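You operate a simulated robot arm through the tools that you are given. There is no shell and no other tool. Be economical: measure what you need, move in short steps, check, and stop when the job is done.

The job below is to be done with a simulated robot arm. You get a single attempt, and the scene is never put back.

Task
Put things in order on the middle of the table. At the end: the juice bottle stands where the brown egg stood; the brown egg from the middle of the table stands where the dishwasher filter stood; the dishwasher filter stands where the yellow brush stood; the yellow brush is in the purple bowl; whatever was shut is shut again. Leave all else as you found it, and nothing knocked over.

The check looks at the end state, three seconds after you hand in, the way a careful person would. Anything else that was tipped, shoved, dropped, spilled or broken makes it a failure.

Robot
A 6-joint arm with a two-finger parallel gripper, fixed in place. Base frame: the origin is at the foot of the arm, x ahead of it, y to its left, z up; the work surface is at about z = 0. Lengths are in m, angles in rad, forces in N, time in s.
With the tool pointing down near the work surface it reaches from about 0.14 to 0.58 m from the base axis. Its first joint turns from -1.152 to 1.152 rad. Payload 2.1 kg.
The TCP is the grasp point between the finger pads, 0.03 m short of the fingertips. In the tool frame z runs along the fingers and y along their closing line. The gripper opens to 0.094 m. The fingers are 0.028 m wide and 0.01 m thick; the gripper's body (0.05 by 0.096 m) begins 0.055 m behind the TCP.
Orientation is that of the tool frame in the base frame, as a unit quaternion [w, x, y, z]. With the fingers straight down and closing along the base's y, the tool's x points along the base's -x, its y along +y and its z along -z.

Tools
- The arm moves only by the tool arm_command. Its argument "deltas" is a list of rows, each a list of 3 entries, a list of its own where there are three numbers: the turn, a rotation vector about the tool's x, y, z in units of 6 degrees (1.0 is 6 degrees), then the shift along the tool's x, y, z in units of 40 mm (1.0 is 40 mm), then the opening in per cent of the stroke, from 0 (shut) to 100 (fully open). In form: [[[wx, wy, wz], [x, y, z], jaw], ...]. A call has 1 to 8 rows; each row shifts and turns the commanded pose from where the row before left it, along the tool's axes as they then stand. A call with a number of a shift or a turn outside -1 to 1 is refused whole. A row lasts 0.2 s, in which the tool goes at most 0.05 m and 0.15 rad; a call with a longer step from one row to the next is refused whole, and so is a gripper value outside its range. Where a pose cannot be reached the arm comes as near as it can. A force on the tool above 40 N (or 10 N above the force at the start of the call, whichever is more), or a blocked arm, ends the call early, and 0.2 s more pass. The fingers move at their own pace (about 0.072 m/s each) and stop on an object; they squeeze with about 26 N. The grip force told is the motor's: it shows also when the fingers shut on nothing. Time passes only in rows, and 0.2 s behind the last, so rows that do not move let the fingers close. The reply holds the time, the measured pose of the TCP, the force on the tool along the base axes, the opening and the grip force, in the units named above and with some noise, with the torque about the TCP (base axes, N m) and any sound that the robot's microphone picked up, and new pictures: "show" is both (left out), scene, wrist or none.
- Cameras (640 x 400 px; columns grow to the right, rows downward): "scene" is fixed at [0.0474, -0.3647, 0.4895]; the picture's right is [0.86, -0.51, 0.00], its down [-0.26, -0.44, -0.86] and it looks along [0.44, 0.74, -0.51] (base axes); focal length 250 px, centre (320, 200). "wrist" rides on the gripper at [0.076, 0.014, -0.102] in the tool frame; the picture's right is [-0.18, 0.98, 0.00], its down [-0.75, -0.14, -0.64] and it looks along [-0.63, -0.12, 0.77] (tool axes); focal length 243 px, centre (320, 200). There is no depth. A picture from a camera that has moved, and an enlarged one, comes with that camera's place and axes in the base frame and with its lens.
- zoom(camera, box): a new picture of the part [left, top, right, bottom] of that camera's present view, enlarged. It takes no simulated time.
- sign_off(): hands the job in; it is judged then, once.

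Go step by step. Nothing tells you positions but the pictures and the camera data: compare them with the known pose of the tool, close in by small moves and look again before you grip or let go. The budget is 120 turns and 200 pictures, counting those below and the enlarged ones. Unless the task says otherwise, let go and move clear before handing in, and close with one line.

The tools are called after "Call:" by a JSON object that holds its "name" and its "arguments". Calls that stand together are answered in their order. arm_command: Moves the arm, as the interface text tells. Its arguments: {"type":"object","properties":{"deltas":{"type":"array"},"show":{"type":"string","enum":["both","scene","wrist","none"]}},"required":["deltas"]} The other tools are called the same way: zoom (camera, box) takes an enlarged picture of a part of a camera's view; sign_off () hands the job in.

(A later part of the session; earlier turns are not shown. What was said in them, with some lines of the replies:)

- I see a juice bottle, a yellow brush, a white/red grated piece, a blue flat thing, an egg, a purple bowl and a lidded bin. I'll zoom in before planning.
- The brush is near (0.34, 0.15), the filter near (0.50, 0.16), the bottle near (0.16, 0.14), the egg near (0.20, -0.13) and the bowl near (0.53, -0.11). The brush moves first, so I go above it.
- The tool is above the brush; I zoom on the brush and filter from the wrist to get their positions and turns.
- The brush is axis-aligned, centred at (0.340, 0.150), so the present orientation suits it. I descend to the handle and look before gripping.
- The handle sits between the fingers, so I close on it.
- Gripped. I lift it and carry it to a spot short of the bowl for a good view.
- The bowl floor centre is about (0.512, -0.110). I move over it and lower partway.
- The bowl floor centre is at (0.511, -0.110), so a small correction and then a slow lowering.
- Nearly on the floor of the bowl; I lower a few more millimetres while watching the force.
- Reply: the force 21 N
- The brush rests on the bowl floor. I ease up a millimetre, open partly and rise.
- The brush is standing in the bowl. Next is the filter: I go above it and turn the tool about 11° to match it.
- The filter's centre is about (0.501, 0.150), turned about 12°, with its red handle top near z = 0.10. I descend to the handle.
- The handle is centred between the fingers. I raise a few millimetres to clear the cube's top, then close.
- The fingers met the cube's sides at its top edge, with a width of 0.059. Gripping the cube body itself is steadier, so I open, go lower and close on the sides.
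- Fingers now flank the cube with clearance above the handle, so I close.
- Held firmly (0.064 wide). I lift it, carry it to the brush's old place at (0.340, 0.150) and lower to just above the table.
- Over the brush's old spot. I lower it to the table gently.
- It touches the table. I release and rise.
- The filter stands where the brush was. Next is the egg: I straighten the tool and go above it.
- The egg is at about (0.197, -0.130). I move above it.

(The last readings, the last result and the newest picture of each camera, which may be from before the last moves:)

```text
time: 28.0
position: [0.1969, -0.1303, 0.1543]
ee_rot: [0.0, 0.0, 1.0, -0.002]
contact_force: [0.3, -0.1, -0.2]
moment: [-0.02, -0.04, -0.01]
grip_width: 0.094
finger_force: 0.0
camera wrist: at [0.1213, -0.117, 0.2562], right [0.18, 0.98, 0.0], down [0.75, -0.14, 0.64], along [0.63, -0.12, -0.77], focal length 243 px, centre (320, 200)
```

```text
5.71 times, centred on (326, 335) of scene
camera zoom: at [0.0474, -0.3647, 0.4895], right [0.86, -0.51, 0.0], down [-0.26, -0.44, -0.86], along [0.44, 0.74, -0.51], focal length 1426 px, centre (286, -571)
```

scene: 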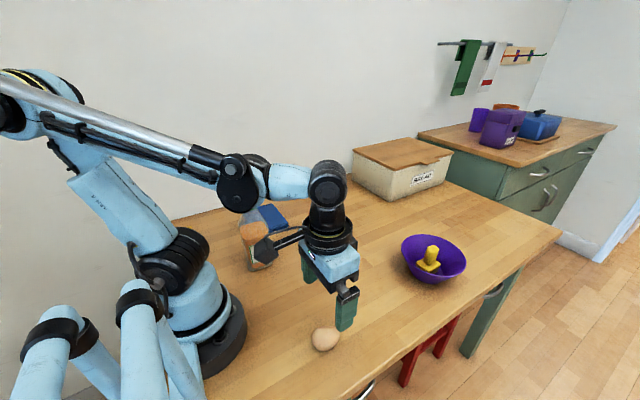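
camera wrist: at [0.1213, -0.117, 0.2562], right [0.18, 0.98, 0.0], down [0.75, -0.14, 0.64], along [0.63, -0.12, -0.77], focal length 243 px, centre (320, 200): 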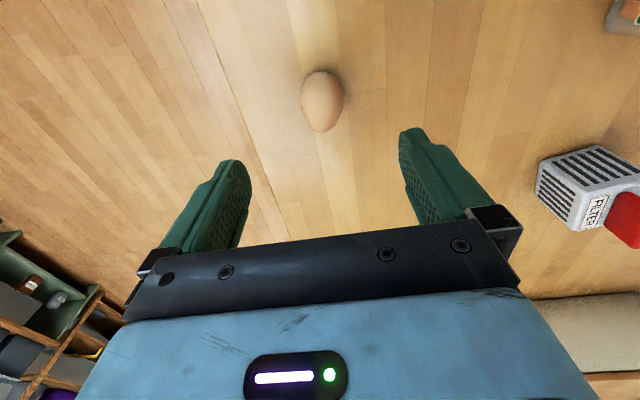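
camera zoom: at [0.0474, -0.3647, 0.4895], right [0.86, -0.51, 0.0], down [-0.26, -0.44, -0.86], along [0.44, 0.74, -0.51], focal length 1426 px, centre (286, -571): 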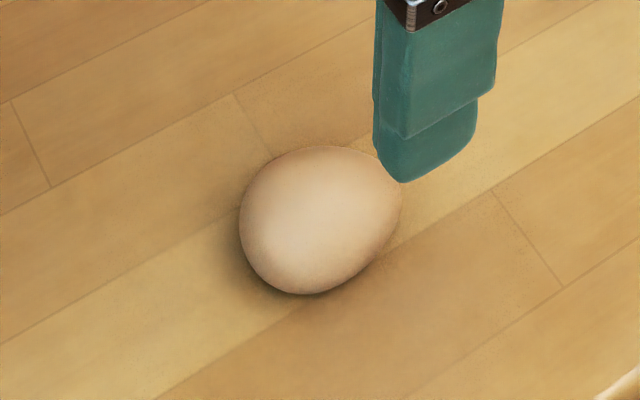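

The egg's long axis points about -10° from x, with a width of about 0.042 m. I turn the tool to close across it and descend around it.

Call:
{"name": "arm_command", "arguments": {"deltas": [[[0, 0, 0.9], [0.02, 0.02, 0.6], 100], [[0, 0, 0.87], [0, 0, 0.8], 100], [[0, 0, 0], [0, 0, 0.9], 100], [[0, 0, 0], [0, 0, 0.6], 100], [[0, 0, 0], [0, 0, 0], 100]]}}

Call:
{"name": "zoom", "arguments": {"camera": "scene", "box": [270, 300, 382, 370]}}

```text
time: 29.2
position: [0.1957, -0.1298, 0.0386]
ee_rot: [0.0, 0.092, 0.996, -0.001]
contact_force: [0.1, -0.2, -0.4]
moment: [-0.01, -0.02, -0.03]
grip_width: 0.094
finger_force: 0.0
camera wrist: at [0.1239, -0.1017, 0.1408], right [0.36, 0.93, 0.0], down [0.71, -0.28, 0.64], along [0.6, -0.23, -0.77], focal length 243 px, centre (320, 200)
```

scene: 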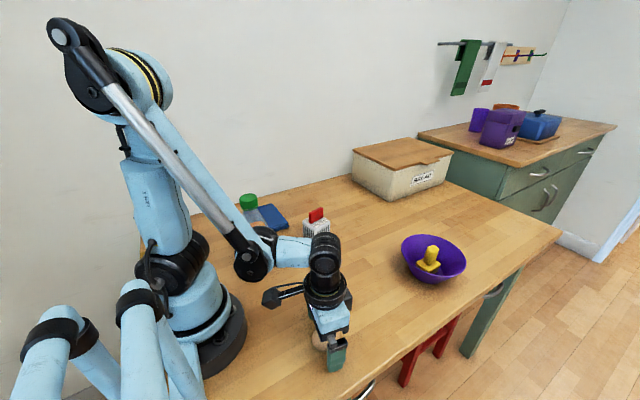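
wrist: 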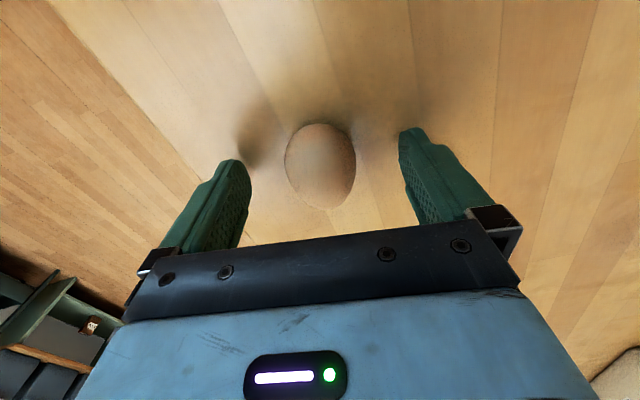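

```text
5.71 times, centred on (326, 335) of scene
camera zoom: at [0.0474, -0.3647, 0.4895], right [0.86, -0.51, 0.0], down [-0.26, -0.44, -0.86], along [0.44, 0.74, -0.51], focal length 1426 px, centre (286, -571)
```

zoom: 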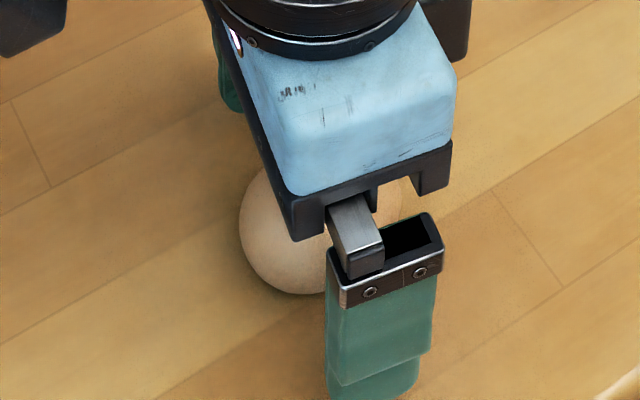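

The egg is centred between the fingers. I close in stages to keep the squeeze gentle.

Call:
{"name": "arm_command", "arguments": {"deltas": [[[0, 0, 0], [0.05, 0, 0.03], 60], [[0, 0, 0], [0, 0, 0], 46], [[0, 0, 0], [0, 0, 0], 46], [[0, 0, 0], [0, 0, 0], 43], [[0, 0, 0], [0, 0, 0], 43]], "show": "wrist"}}

```text
time: 30.4
position: [0.1922, -0.1294, 0.0376]
ee_rot: [0.0, 0.092, 0.996, -0.001]
contact_force: [1.0, 0.8, -0.6]
moment: [0.05, -0.03, -0.01]
grip_width: 0.042
finger_force: 12.4
camera wrist: at [0.1215, -0.1015, 0.1396], right [0.36, 0.93, 0.0], down [0.71, -0.28, 0.64], along [0.6, -0.23, -0.77], focal length 243 px, centre (320, 200)
```

wrist: 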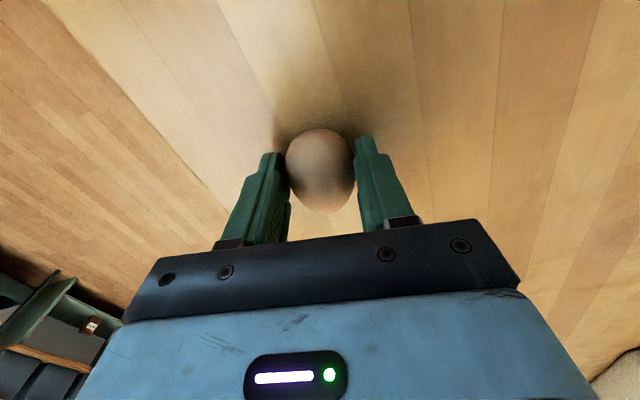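

Held at about 12 N and 0.042 wide. I lift slowly to check the hold.

Call:
{"name": "arm_command", "arguments": {"deltas": [[[0, 0, 0], [0, 0, -0.2], 42.5], [[0, 0, 0], [0, 0, -0.4], 42.5], [[0, 0, 0], [0, 0, -0.5], 42.5], [[0, 0, 0], [0, 0, 0], 42.5]]}}

```text
time: 31.4
position: [0.1943, -0.1302, 0.0821]
ee_rot: [0.0, 0.092, 0.996, -0.001]
contact_force: [-0.4, -0.1, -0.9]
moment: [-0.01, -0.04, 0.0]
grip_width: 0.0413
finger_force: 26.1
camera wrist: at [0.1221, -0.1019, 0.184], right [0.36, 0.93, 0.0], down [0.71, -0.28, 0.64], along [0.6, -0.23, -0.77], focal length 243 px, centre (320, 200)
```

scene: 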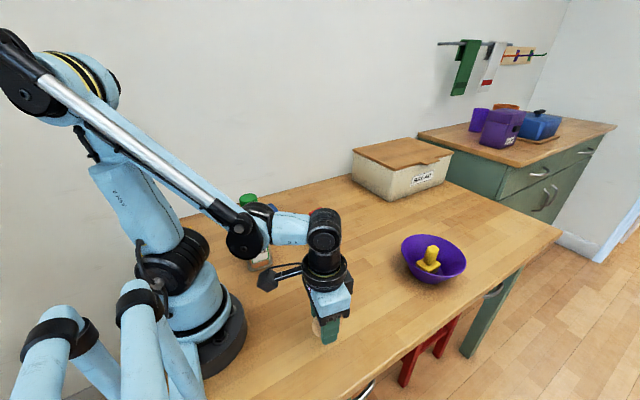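
wrist: 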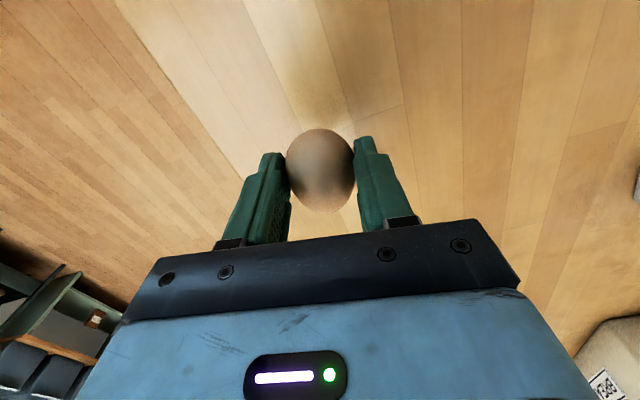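

Egg held safely. I raise it and carry it toward the filter's old place at (0.501, 0.150).

Call:
{"name": "arm_command", "arguments": {"deltas": [[[0, 0, 0], [0, 0, -0.8], 42.5], [[0, 0, 0], [-0.3, 0.4, -0.8], 42.5], [[0, 0, 0], [-0.696, 0.92, 0], 42.5], [[0, 0, 0], [-0.696, 0.92, 0], 42.5], [[0, 0, 0], [-0.696, 0.92, 0], 42.5], [[0, 0, 0], [-0.696, 0.92, 0], 42.5], [[0, 0, 0], [-0.696, 0.92, 0], 42.5], [[0, 0, 0], [-0.696, 0.92, 0], 42.5]], "show": "none"}}

Call:
{"name": "arm_command", "arguments": {"deltas": [[[0, 0, 0], [-0.696, 0.92, 0], 42.5], [[0, 0, 0], [-0.5, 0.7, 0], 42.5], [[0, 0, 0], [-0.5, 0.64, 0], 42.5], [[0, 0, 0], [0, 0, 0], 42.5]]}}

```text
time: 33.2
position: [0.4146, 0.0701, 0.1467]
ee_rot: [0.0, 0.093, 0.996, -0.001]
contact_force: [0.5, -0.3, -0.8]
moment: [-0.02, 0.01, 0.0]
grip_width: 0.0417
finger_force: 26.1
```

```text
time: 34.2
position: [0.4964, 0.1471, 0.1477]
ee_rot: [0.0, 0.093, 0.996, -0.001]
contact_force: [0.3, -0.6, -1.0]
moment: [0.0, 0.02, 0.01]
grip_width: 0.0411
finger_force: 25.8
camera wrist: at [0.4251, 0.1746, 0.2485], right [0.36, 0.93, 0.0], down [0.71, -0.28, 0.64], along [0.6, -0.23, -0.77], focal length 243 px, centre (320, 200)
```

scene: 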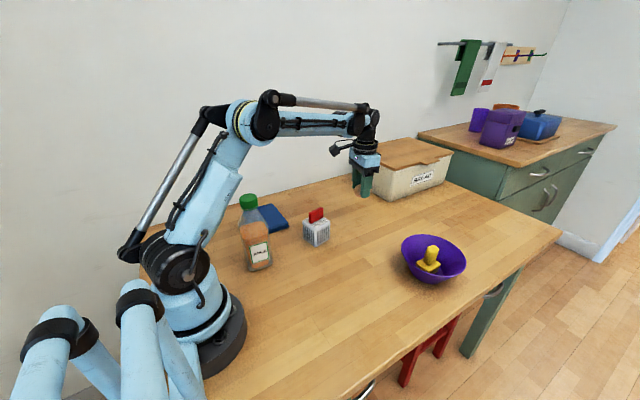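
wrist: 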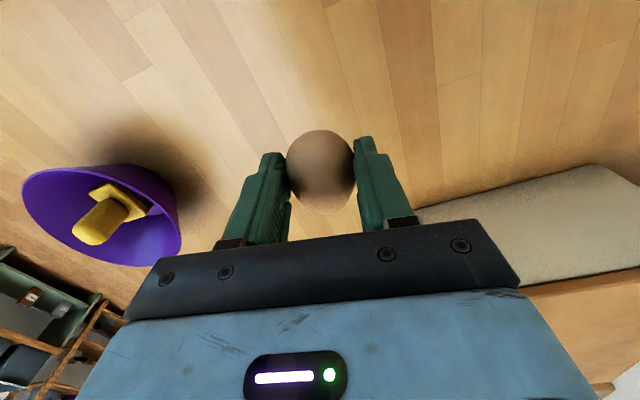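

Almost over the spot; a small correction and then down to just above the table.

Call:
{"name": "arm_command", "arguments": {"deltas": [[[0, 0, 0], [-0.11, 0.1, 0.6], 42.5], [[0, 0, 0], [0, 0, 0.9], 42.5], [[0, 0, 0], [0, 0, 0.7], 42.5], [[0, 0, 0], [0, 0, 0.4], 42.5], [[0, 0, 0], [0, 0, 0], 42.5]]}}

Call:
{"name": "zoom", "arguments": {"camera": "scene", "box": [310, 165, 406, 225]}}

```text
time: 35.4
position: [0.5015, 0.1508, 0.0423]
ee_rot: [0.0, 0.092, 0.996, -0.001]
contact_force: [0.7, -0.2, 0.0]
moment: [0.02, -0.01, -0.02]
grip_width: 0.0413
finger_force: 26.2
camera wrist: at [0.4295, 0.1783, 0.1439], right [0.36, 0.93, 0.0], down [0.71, -0.28, 0.64], along [0.6, -0.23, -0.77], focal length 243 px, centre (320, 200)
```

scene: 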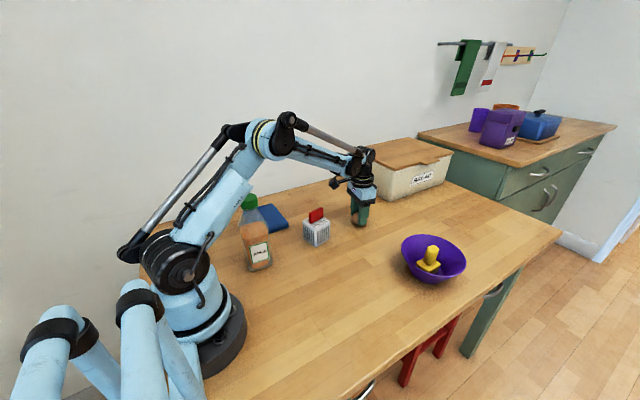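
wrist: 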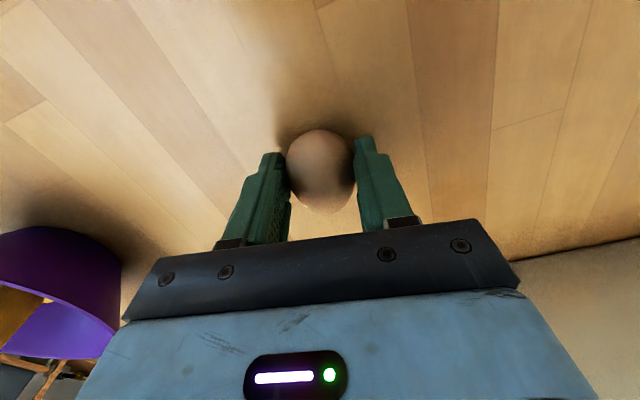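

```text
6.67 times, centred on (358, 195) of scene
camera zoom: at [0.0474, -0.3647, 0.4895], right [0.86, -0.51, 0.0], down [-0.26, -0.44, -0.86], along [0.44, 0.74, -0.51], focal length 1664 px, centre (67, 233)
```

zoom: 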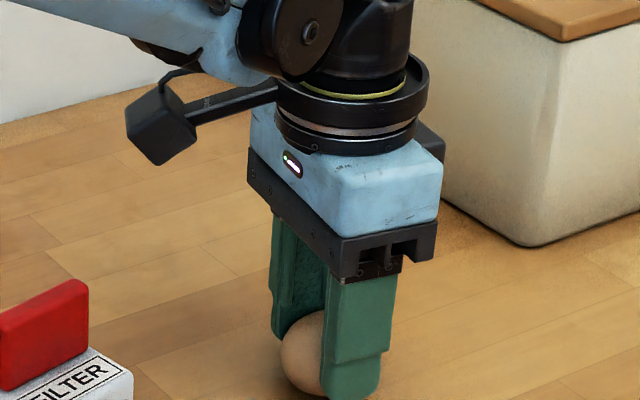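

Just above the table. I lower the last millimetres and watch for contact.

Call:
{"name": "arm_command", "arguments": {"deltas": [[[0, 0, 0], [0, 0, 0.06], 42.5], [[0, 0, 0], [0, 0, 0], 42.5]], "show": "none"}}

Call:
{"name": "arm_command", "arguments": {"deltas": [[[0, 0, 0], [0, 0, 0.03], 42.5], [[0, 0, 0], [0, 0, 0], 42.5]], "show": "none"}}

```text
time: 36.0
position: [0.5015, 0.1498, 0.0389]
ee_rot: [0.0, 0.093, 0.996, -0.001]
contact_force: [-0.2, 0.0, -0.6]
moment: [0.02, 0.01, -0.01]
grip_width: 0.0415
finger_force: 26.3
```

```text
time: 36.6
position: [0.501, 0.1508, 0.0382]
ee_rot: [0.0, 0.093, 0.996, -0.001]
contact_force: [-0.9, 0.4, -0.4]
moment: [0.02, 0.0, -0.02]
grip_width: 0.0412
finger_force: 26.3
```

Call:
{"name": "arm_command", "arguments": {"deltas": [[[0, 0, 0], [0, 0, 0.025], 42.5], [[0, 0, 0], [0, 0, 0], 42.5]], "show": "none"}}

```text
time: 37.2
position: [0.5004, 0.1512, 0.0379]
ee_rot: [0.0, 0.093, 0.996, -0.001]
contact_force: [-1.0, 0.1, 2.6]
moment: [0.0, -0.04, 0.0]
grip_width: 0.0416
finger_force: 25.9
```

The egg touches the table (2.6 N). I open gradually so it doesn't roll.

Call:
{"name": "arm_command", "arguments": {"deltas": [[[0, 0, 0], [0, 0, 0], 45], [[0, 0, 0], [0, 0, 0], 47], [[0, 0, 0], [0, 0, 0], 52], [[0, 0, 0], [0, 0, 0], 60], [[0, 0, 0], [0, 0, 0], 80], [[0, 0, 0], [0, 0, 0], 100], [[0, 0, 0], [0, 0, 0], 100]]}}

```text
time: 38.8
position: [0.501, 0.1504, 0.0377]
ee_rot: [0.0, 0.092, 0.996, 0.0]
contact_force: [-0.4, -0.7, 0.6]
moment: [-0.03, -0.01, 0.01]
grip_width: 0.094
finger_force: 0.2
camera wrist: at [0.429, 0.178, 0.1393], right [0.36, 0.93, 0.0], down [0.71, -0.28, 0.64], along [0.6, -0.23, -0.77], focal length 243 px, centre (320, 200)
```

scene: 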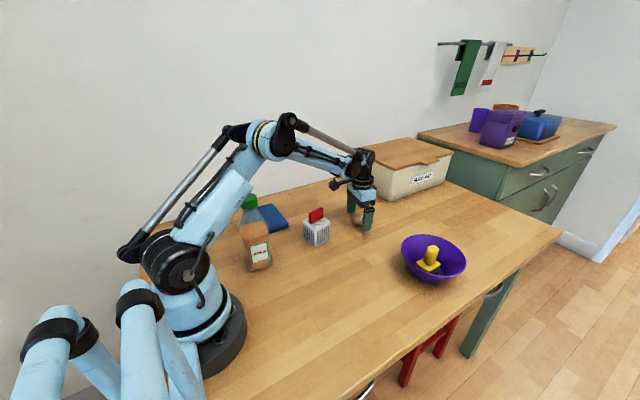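
wrist: 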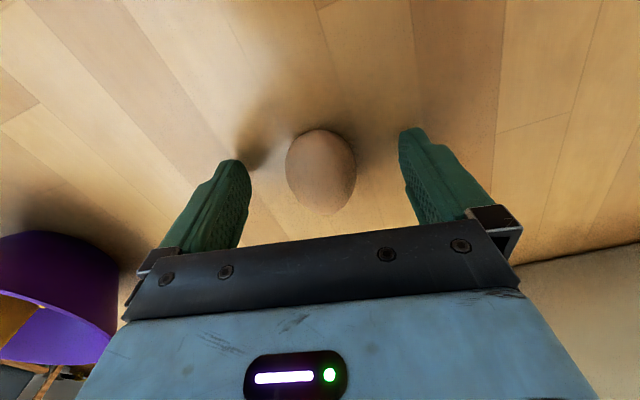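

The egg stays put. I rise straight up and look.

Call:
{"name": "arm_command", "arguments": {"deltas": [[[0, 0, 0], [0, 0, -0.3], 100], [[0, 0, 0], [0, 0, -0.9], 100], [[0, 0, 0], [0, 0, -1], 100], [[0, 0, 0], [0, 0, -1], 100], [[0, 0, 0], [0, 0, -1], 100], [[0, 0, 0], [0, 0, -1], 100], [[0, 0, 0], [0, 0, 0], 100]]}}

Call:
{"name": "zoom", "arguments": {"camera": "scene", "box": [220, 170, 400, 282]}}

```text
time: 40.4
position: [0.5018, 0.1524, 0.2444]
ee_rot: [-0.001, 0.093, 0.996, -0.001]
contact_force: [0.1, 0.6, 0.3]
moment: [-0.04, -0.01, 0.01]
grip_width: 0.094
finger_force: 0.1
camera wrist: at [0.4289, 0.1796, 0.3463], right [0.36, 0.93, 0.0], down [0.71, -0.28, 0.64], along [0.6, -0.23, -0.77], focal length 243 px, centre (320, 200)
```

scene: 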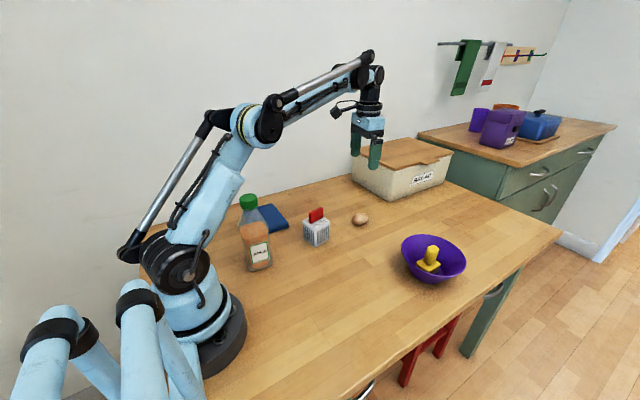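
wrist: 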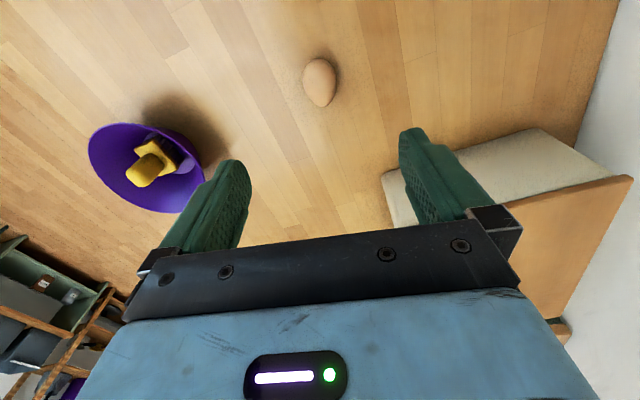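

```text
3.56 times, centred on (310, 226) of scene
camera zoom: at [0.0474, -0.3647, 0.4895], right [0.86, -0.51, 0.0], down [-0.26, -0.44, -0.86], along [0.44, 0.74, -0.51], focal length 888 px, centre (356, 108)
```

zoom: 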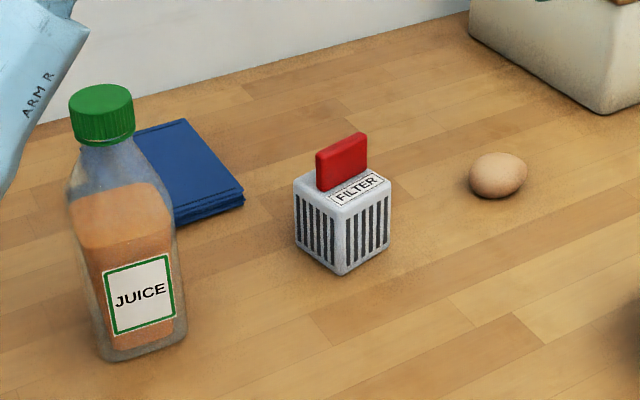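

The egg rests at the filter's old place. Last is the bottle: I straighten, rise and approach it from above for a view.

Call:
{"name": "arm_command", "arguments": {"deltas": [[[0, 0, -0.9], [0, 0, -0.8], 100], [[0, 0, -0.87], [0, 0, -0.8], 100], [[0, 0, 0], [0.9, 0, 0], 100], [[0, 0, 0], [0.9, 0, 0], 100], [[0, 0, 0], [0.9, 0, 0], 100], [[0, 0, 0], [0.9, 0, 0], 100], [[0, 0, 0], [0.9, 0, 0], 100], [[0, 0, 0], [0.9, 0, 0], 100]]}}

Call:
{"name": "zoom", "arguments": {"camera": "scene", "box": [210, 180, 306, 280]}}

```text
time: 42.2
position: [0.2675, 0.1476, 0.2877]
ee_rot: [0.0, 0.0, 1.0, 0.0]
contact_force: [0.1, 1.1, 0.6]
moment: [-0.02, 0.01, -0.05]
grip_width: 0.0939
finger_force: 0.0
out of reach, approached as far as the arm can: row 2
camera wrist: at [0.1921, 0.1611, 0.3891], right [0.18, 0.98, 0.0], down [0.75, -0.14, 0.64], along [0.63, -0.12, -0.77], focal length 243 px, centre (320, 200)
```

scene: 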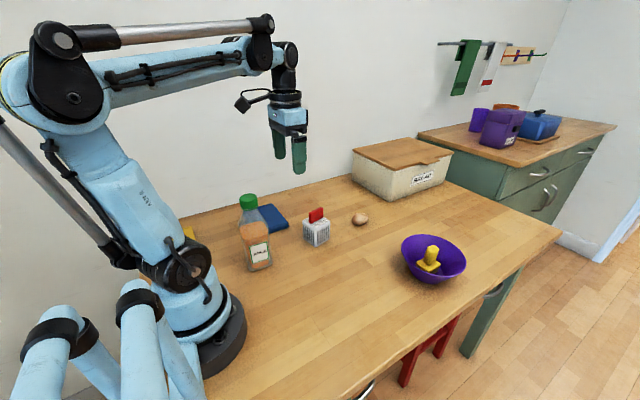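
wrist: 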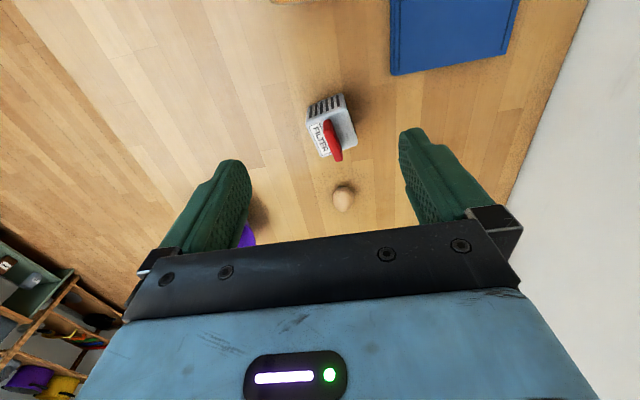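

```text
4.00 times, centred on (258, 230) of scene
camera zoom: at [0.0475, -0.3647, 0.4895], right [0.86, -0.51, 0.0], down [-0.26, -0.44, -0.86], along [0.44, 0.74, -0.51], focal length 998 px, centre (568, 80)
```

zoom: 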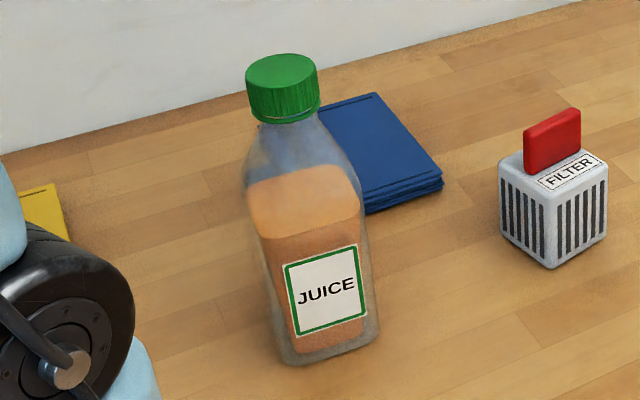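

The bottle's axis is about (0.157, 0.138), with the cap from z ≈ 0.178 to 0.207. I move over it, staying above the cap.

Call:
{"name": "arm_command", "arguments": {"deltas": [[[0, 0, 0], [0.7, -0.06, 0.1], 100], [[0, 0, 0], [0.7, -0.06, 0.1], 100], [[0, 0, 0], [0.7, -0.06, 0.1], 100], [[0, 0, 0], [0.66, -0.06, 0.1], 100], [[0, 0, 0], [0, 0, 0], 100]]}}

Call:
{"name": "zoom", "arguments": {"camera": "scene", "box": [190, 130, 318, 210]}}

```text
time: 43.4
position: [0.1577, 0.1349, 0.2705]
ee_rot: [0.001, 0.0, 1.0, -0.001]
contact_force: [0.5, -0.5, 0.2]
moment: [0.02, 0.0, -0.01]
grip_width: 0.0941
finger_force: 0.0
camera wrist: at [0.0828, 0.1497, 0.3734], right [0.18, 0.98, 0.0], down [0.75, -0.14, 0.64], along [0.63, -0.12, -0.77], focal length 243 px, centre (320, 200)
```

scene: 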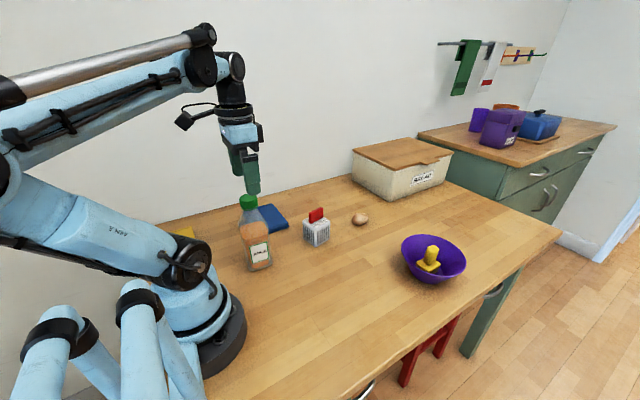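
wrist: 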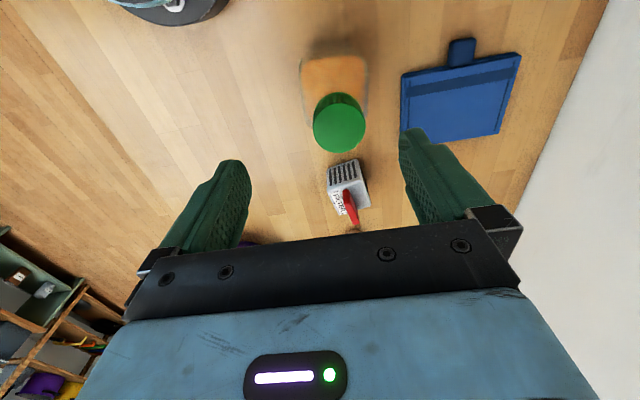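

```text
5.00 times, centred on (254, 170) of scene
camera zoom: at [0.0474, -0.3647, 0.4895], right [0.86, -0.51, 0.0], down [-0.26, -0.44, -0.86], along [0.44, 0.74, -0.51], focal length 1248 px, centre (650, 350)
```

zoom: 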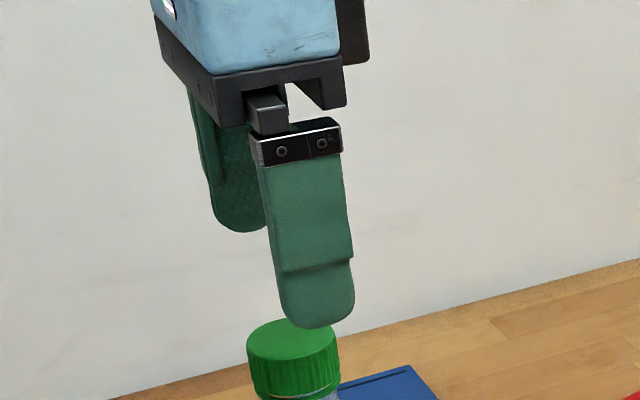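

From the wrist the cap is at (0.159, 0.148) with its top near z = 0.20. I correct, lower halfway and check.

Call:
{"name": "arm_command", "arguments": {"deltas": [[[0, 0, 0], [-0.03, 0.32, 0], 100], [[0, 0, 0], [0, 0, 0.6], 100], [[0, 0, 0], [0, 0, 0.5], 100], [[0, 0, 0], [0, 0, 0], 100]]}}

Call:
{"name": "zoom", "arguments": {"camera": "scene", "box": [190, 150, 318, 230]}}

```text
time: 44.4
position: [0.1606, 0.1477, 0.2263]
ee_rot: [-0.001, 0.0, 1.0, -0.001]
contact_force: [0.3, 0.8, -0.7]
moment: [-0.01, 0.0, -0.01]
grip_width: 0.094
finger_force: 0.1
camera wrist: at [0.0841, 0.1618, 0.3287], right [0.18, 0.98, 0.0], down [0.75, -0.14, 0.64], along [0.63, -0.12, -0.77], focal length 243 px, centre (320, 200)
```

scene: 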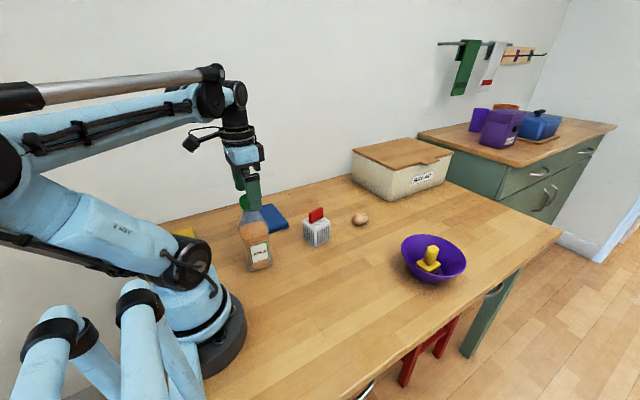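
wrist: 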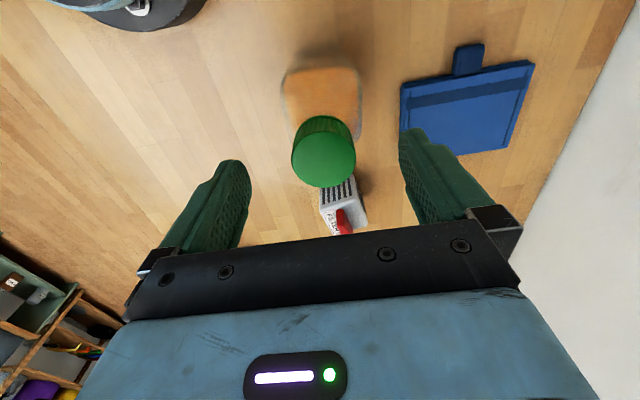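

```text
5.00 times, centred on (254, 190) of scene
camera zoom: at [0.0474, -0.3647, 0.4895], right [0.86, -0.51, 0.0], down [-0.26, -0.44, -0.86], along [0.44, 0.74, -0.51], focal length 1248 px, centre (650, 250)
```

zoom: 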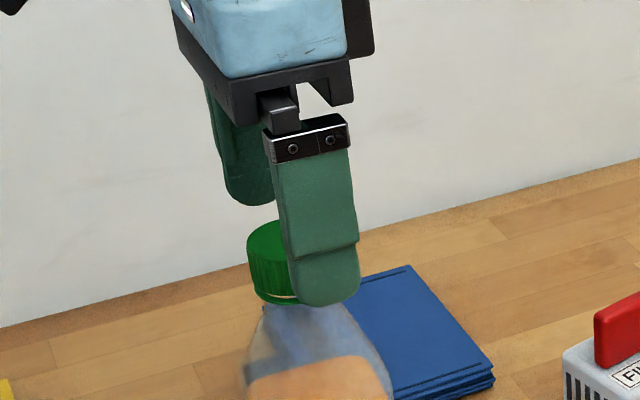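

Well aligned (cap at 0.159, 0.150). I lower 27 mm and look.

Call:
{"name": "arm_command", "arguments": {"deltas": [[[0, 0, 0], [0.03, 0.05, 0.4], 100], [[0, 0, 0], [0, 0, 0.28], 100], [[0, 0, 0], [0, 0, 0], 100]]}}

Call:
{"name": "zoom", "arguments": {"camera": "scene", "box": [190, 150, 318, 230]}}

```text
time: 45.2
position: [0.158, 0.1508, 0.2003]
ee_rot: [0.0, 0.0, 1.0, 0.0]
contact_force: [-1.0, 0.0, 0.2]
moment: [0.03, 0.02, -0.02]
grip_width: 0.094
finger_force: 0.1
camera wrist: at [0.0832, 0.1645, 0.3013], right [0.18, 0.98, 0.0], down [0.75, -0.14, 0.64], along [0.63, -0.12, -0.77], focal length 243 px, centre (320, 200)
```

scene: 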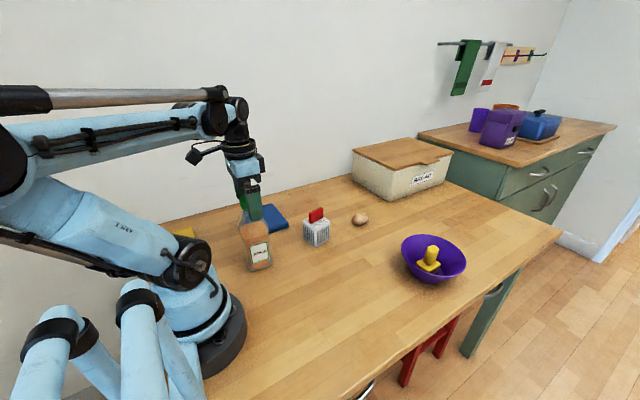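
wrist: 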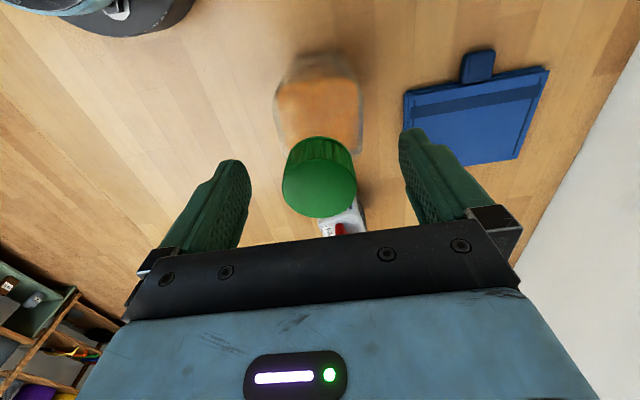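

```text
5.00 times, centred on (254, 190) of scene
camera zoom: at [0.0474, -0.3647, 0.4895], right [0.86, -0.51, 0.0], down [-0.26, -0.44, -0.86], along [0.44, 0.74, -0.51], focal length 1248 px, centre (650, 250)
```

zoom: 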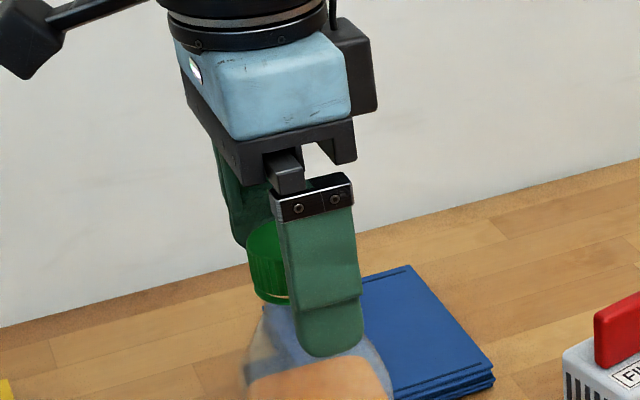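

The cap is centred. I close on it.

Call:
{"name": "arm_command", "arguments": {"deltas": [[[0, 0, 0], [0, 0, 0], 60], [[0, 0, 0], [0, 0, 0], 48], [[0, 0, 0], [0, 0, 0], 44], [[0, 0, 0], [0, 0, 0], 30], [[0, 0, 0], [0, 0, 0], 0], [[0, 0, 0], [0, 0, 0], 0]]}}

Call:
{"name": "zoom", "arguments": {"camera": "scene", "box": [190, 150, 318, 230]}}

```text
time: 46.6
position: [0.1589, 0.1515, 0.1996]
ee_rot: [0.0, 0.0, 1.0, -0.001]
contact_force: [0.7, -0.2, 0.6]
moment: [-0.03, -0.01, 0.0]
grip_width: 0.0381
finger_force: 25.4
camera wrist: at [0.0832, 0.1645, 0.3014], right [0.18, 0.98, 0.0], down [0.75, -0.14, 0.64], along [0.63, -0.12, -0.77], focal length 243 px, centre (320, 200)
```

scene: 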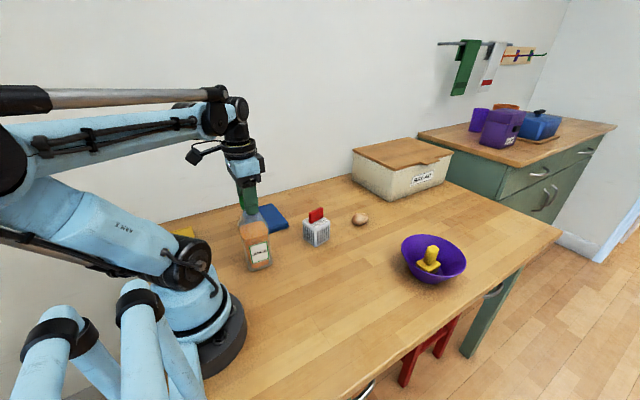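
wrist: 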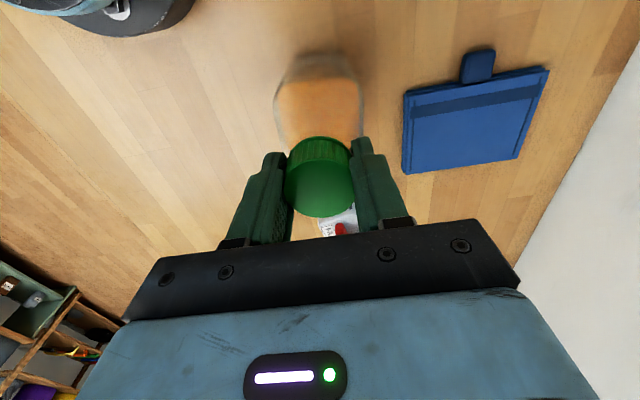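

```text
5.00 times, centred on (254, 190) of scene
camera zoom: at [0.0474, -0.3647, 0.4895], right [0.86, -0.51, 0.0], down [-0.26, -0.44, -0.86], along [0.44, 0.74, -0.51], focal length 1248 px, centre (650, 250)
```

zoom: 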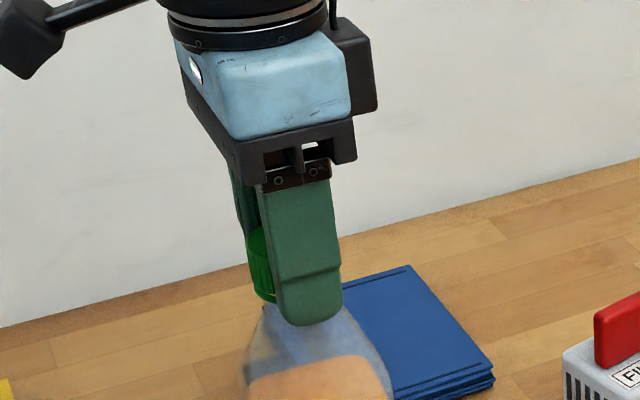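

Cap gripped at 0.038. I lift 15 mm slowly to test that the bottle comes along.

Call:
{"name": "arm_command", "arguments": {"deltas": [[[0, 0, 0], [0, 0, -0.1], 0], [[0, 0, 0], [0, 0, -0.15], 0], [[0, 0, 0], [0, 0, -0.15], 0], [[0, 0, 0], [0, 0, 0], 0]]}}

Call:
{"name": "zoom", "arguments": {"camera": "scene", "box": [190, 180, 334, 280]}}

```text
time: 47.6
position: [0.1584, 0.1508, 0.2159]
ee_rot: [0.0, 0.001, 1.0, -0.001]
contact_force: [0.7, -0.7, -4.2]
moment: [-0.03, 0.01, -0.02]
grip_width: 0.0378
finger_force: 25.9
camera wrist: at [0.0828, 0.165, 0.3177], right [0.18, 0.98, 0.0], down [0.75, -0.14, 0.64], along [0.63, -0.12, -0.77], focal length 243 px, centre (320, 200)
```

scene: 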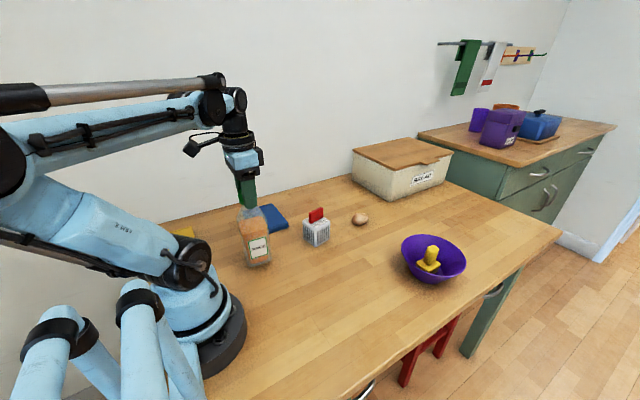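
wrist: 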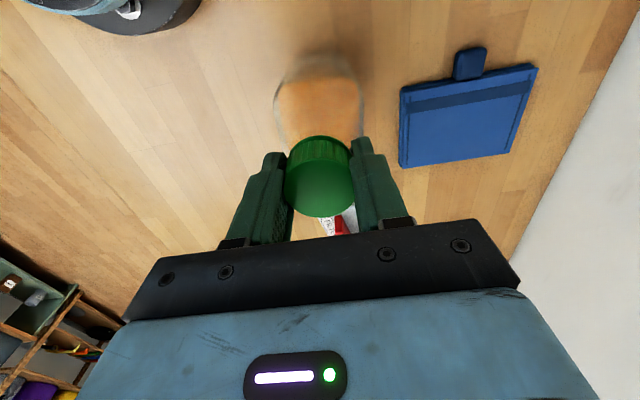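

```text
4.00 times, centred on (262, 230) of scene
camera zoom: at [0.0474, -0.3647, 0.4895], right [0.86, -0.51, 0.0], down [-0.26, -0.44, -0.86], along [0.44, 0.74, -0.51], focal length 998 px, centre (552, 80)
```

zoom: 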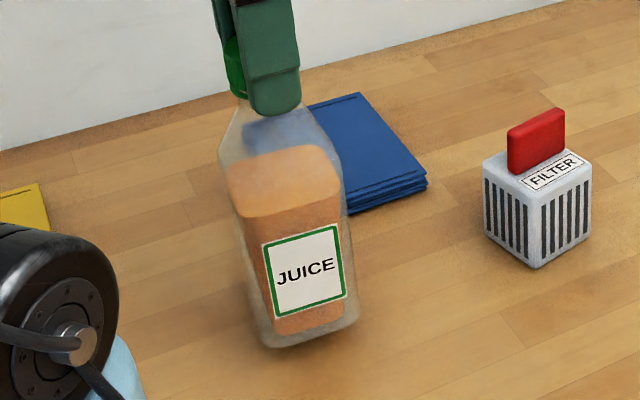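

The bottle hangs upright (about 4 N). I raise it a bit more and carry it by an outward curve around the base to the egg's old place.

Call:
{"name": "arm_command", "arguments": {"deltas": [[[0, 0, 0], [0, 0, -0.5], 0], [[0, 0, 0], [-0.5, -0.4, -0.2], 0], [[0, 0, 0], [-0.75, -0.6, 0], 0], [[0, 0, 0], [-0.7, -0.6, 0], 0], [[0, 0, 0], [-0.35, -0.7, 0], 0], [[0, 0, 0], [-0.2, -0.75, 0], 0], [[0, 0, 0], [0, -0.75, 0], 0], [[0, 0, 0], [0, -0.7, 0], 0]]}}

```text
time: 49.4
position: [0.2595, -0.0301, 0.2425]
ee_rot: [0.0, 0.0, 1.0, -0.001]
contact_force: [0.8, -0.2, -5.7]
moment: [-0.01, 0.0, -0.02]
grip_width: 0.038
finger_force: 25.6
camera wrist: at [0.1834, -0.0159, 0.3447], right [0.18, 0.98, 0.0], down [0.75, -0.14, 0.64], along [0.63, -0.12, -0.77], focal length 243 px, centre (320, 200)
```

scene: 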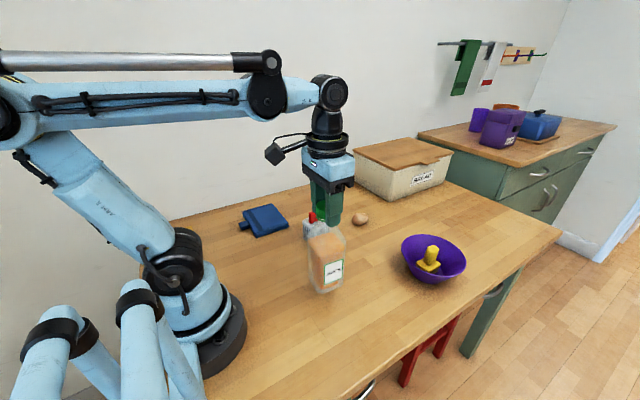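
wrist: 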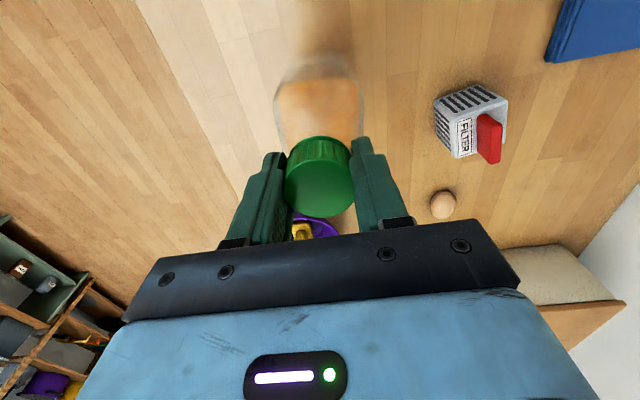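

Carrying well. I go on to (0.196, -0.130).

Call:
{"name": "arm_command", "arguments": {"deltas": [[[0, 0, 0], [0.397, -0.625, 0], 0], [[0, 0, 0], [0.397, -0.625, 0], 0], [[0, 0, 0], [0.397, -0.625, 0], 0], [[0, 0, 0], [0.397, -0.625, 0], 0], [[0, 0, 0], [0, 0, 0.5], 0], [[0, 0, 0], [0, 0, 0.3], 0], [[0, 0, 0], [0, 0, 0], 0]]}}

Call:
{"name": "zoom", "arguments": {"camera": "scene", "box": [240, 230, 416, 360]}}

```text
time: 51.0
position: [0.1959, -0.1288, 0.2118]
ee_rot: [0.0, -0.001, 1.0, 0.0]
contact_force: [-0.1, -0.2, -3.7]
moment: [0.0, 0.03, 0.03]
grip_width: 0.0382
finger_force: 25.8
camera wrist: at [0.1204, -0.1149, 0.3135], right [0.18, 0.98, 0.0], down [0.75, -0.14, 0.64], along [0.63, -0.12, -0.77], focal length 243 px, centre (320, 200)
```

scene: 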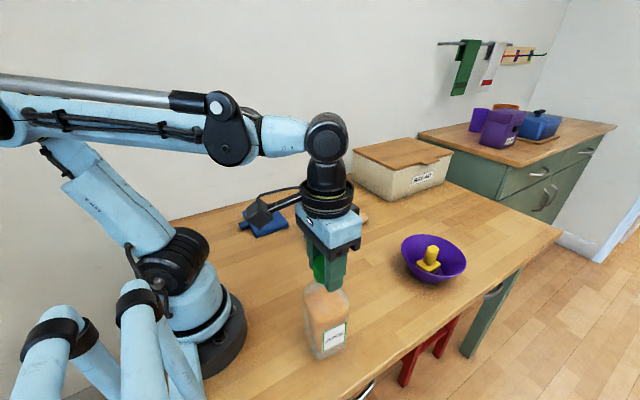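
wrist: 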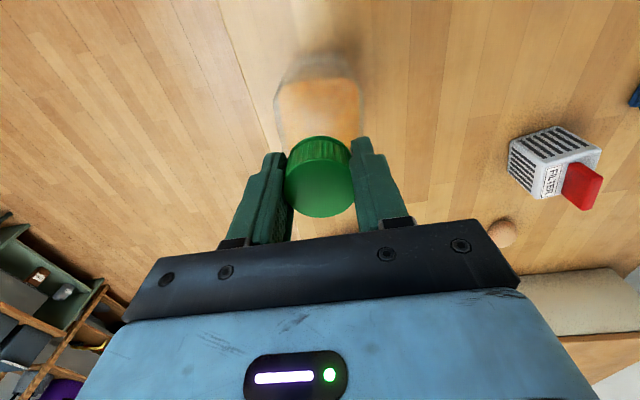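

```text
3.08 times, centred on (328, 295) of scene
camera zoom: at [0.0474, -0.3647, 0.4895], right [0.86, -0.51, 0.0], down [-0.26, -0.44, -0.86], along [0.44, 0.74, -0.51], focal length 768 px, centre (295, -92)
```

zoom: 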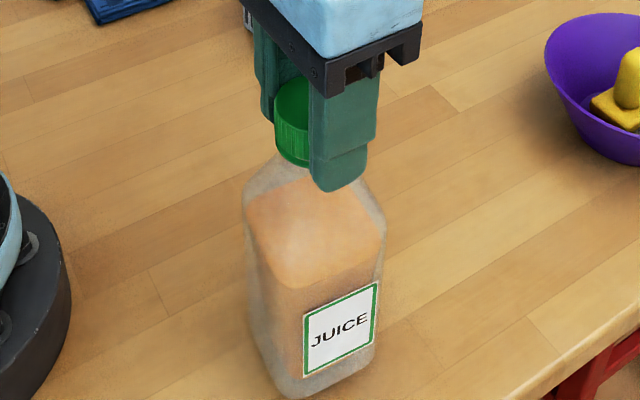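

The bottle is over the egg's old place, about 12 mm up. I lower it gently.

Call:
{"name": "arm_command", "arguments": {"deltas": [[[0, 0, 0], [0, 0, 0.15], 0], [[0, 0, 0], [0, 0, 0.1], 0], [[0, 0, 0], [0, 0, 0], 0]], "show": "none"}}

Call:
{"name": "arm_command", "arguments": {"deltas": [[[0, 0, 0], [0, 0, 0.03], 0], [[0, 0, 0], [0, 0, 0], 0]], "show": "none"}}

```text
time: 51.8
position: [0.1961, -0.1284, 0.2021]
ee_rot: [0.0, 0.0, 1.0, 0.0]
contact_force: [-0.3, 0.4, -5.4]
moment: [0.01, 0.02, 0.0]
grip_width: 0.038
finger_force: 26.3
```

```text
time: 52.4
position: [0.1952, -0.1288, 0.2002]
ee_rot: [0.0, 0.0, 1.0, -0.001]
contact_force: [0.4, -0.3, -5.3]
moment: [0.02, 0.04, 0.0]
grip_width: 0.0381
finger_force: 25.7
```

Call:
{"name": "arm_command", "arguments": {"deltas": [[[0, 0, 0], [0, 0, 0.03], 0], [[0, 0, 0], [0, 0, 0], 0]], "show": "none"}}

```text
time: 53.0
position: [0.1962, -0.128, 0.1996]
ee_rot: [0.0, 0.0, 1.0, -0.001]
contact_force: [0.5, 0.4, -0.6]
moment: [0.04, 0.0, 0.01]
grip_width: 0.0385
finger_force: 26.3
```

The table now carries the bottle. I press half a millimetre further, then open gradually.

Call:
{"name": "arm_command", "arguments": {"deltas": [[[0, 0, 0], [0, 0, 0.012], 0], [[0, 0, 0], [0, 0, 0], 42], [[0, 0, 0], [0, 0, 0], 48], [[0, 0, 0], [0, 0, 0], 60], [[0, 0, 0], [0, 0, 0], 80], [[0, 0, 0], [0, 0, 0], 100], [[0, 0, 0], [0, 0, 0], 100]]}}

```text
time: 54.6
position: [0.1953, -0.1289, 0.2002]
ee_rot: [0.0, 0.0, 1.0, -0.001]
contact_force: [0.0, 0.8, -0.5]
moment: [0.0, 0.02, -0.04]
grip_width: 0.0937
finger_force: 0.0
camera wrist: at [0.1198, -0.115, 0.3019], right [0.18, 0.98, 0.0], down [0.75, -0.14, 0.64], along [0.63, -0.12, -0.77], focal length 243 px, centre (320, 200)
```

scene: 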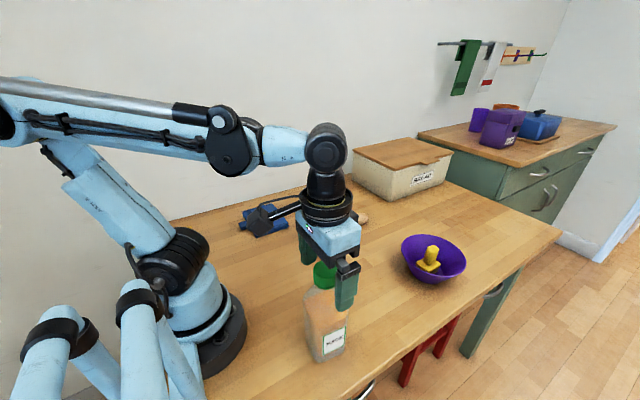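
wrist: 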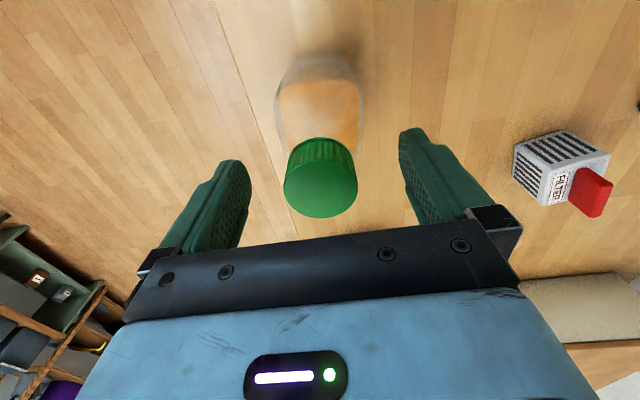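

Released and standing. I rise clear and move away for a final look.

Call:
{"name": "arm_command", "arguments": {"deltas": [[[0, 0, 0], [0, 0, -0.3], 100], [[0, 0, 0], [0, 0, -0.9], 100], [[0, 0, 0], [0, 0, -0.9], 100], [[0, 0, 0], [0, 0, -0.9], 100], [[0, 0, 0], [-0.7, 0.7, 0], 100], [[0, 0, 0], [-0.7, 0.7, 0], 100], [[0, 0, 0], [-0.7, 0.7, 0], 100], [[0, 0, 0], [0, 0, 0], 100]]}}

Call:
{"name": "zoom", "arguments": {"camera": "scene", "box": [200, 180, 488, 380]}}

```text
time: 56.4
position: [0.2792, -0.0426, 0.3206]
ee_rot: [0.0, 0.0, 1.0, -0.001]
contact_force: [0.1, 0.1, -0.4]
moment: [-0.02, -0.02, -0.01]
grip_width: 0.094
finger_force: 0.1
camera wrist: at [0.2034, -0.0294, 0.4226], right [0.18, 0.98, 0.0], down [0.75, -0.14, 0.64], along [0.63, -0.12, -0.77], focal length 243 px, centre (320, 200)
```

scene: 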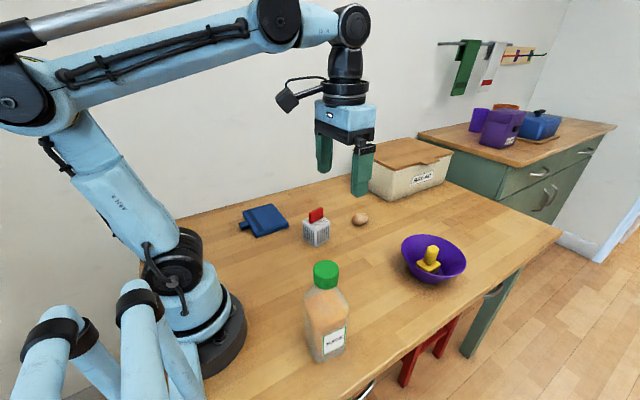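
wrist: 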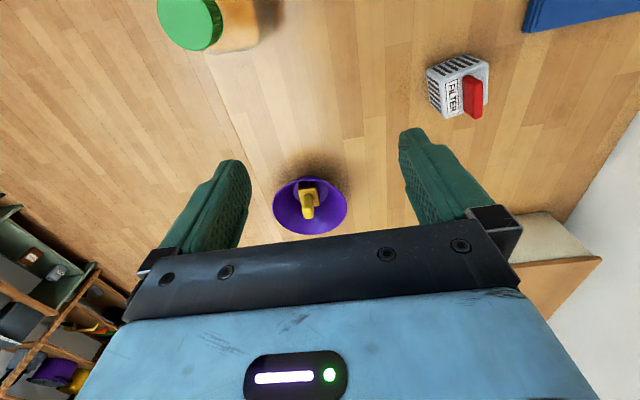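

```text
2.00 times, centred on (344, 280) of scene
camera zoom: at [0.0475, -0.3647, 0.4895], right [0.86, -0.51, 0.0], down [-0.26, -0.44, -0.86], along [0.44, 0.74, -0.51], focal length 499 px, centre (272, 40)
```

zoom: 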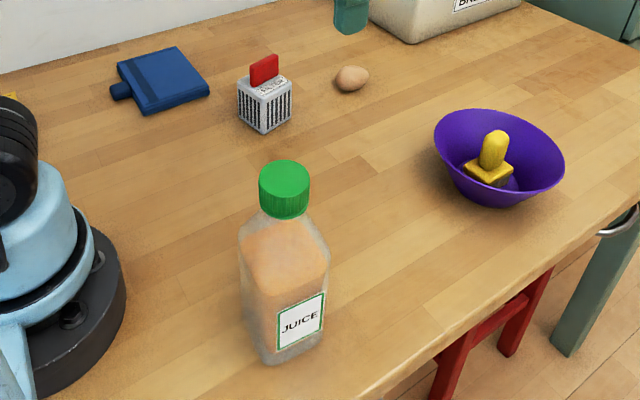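

Everything is where it should be: the bottle stands on the egg's spot, the egg on the filter's, the filter on the brush's, and the brush stands in the bowl. The bread bin is still shut and nothing else has moved, so I hand in.

Call:
{"name": "sign_off", "arguments": {}}

```text
The job is handed in.
```

The job is handed in: the bottle, egg, filter and brush are all in their asked-for places, nothing was knocked over, and the bread bin was never opened.
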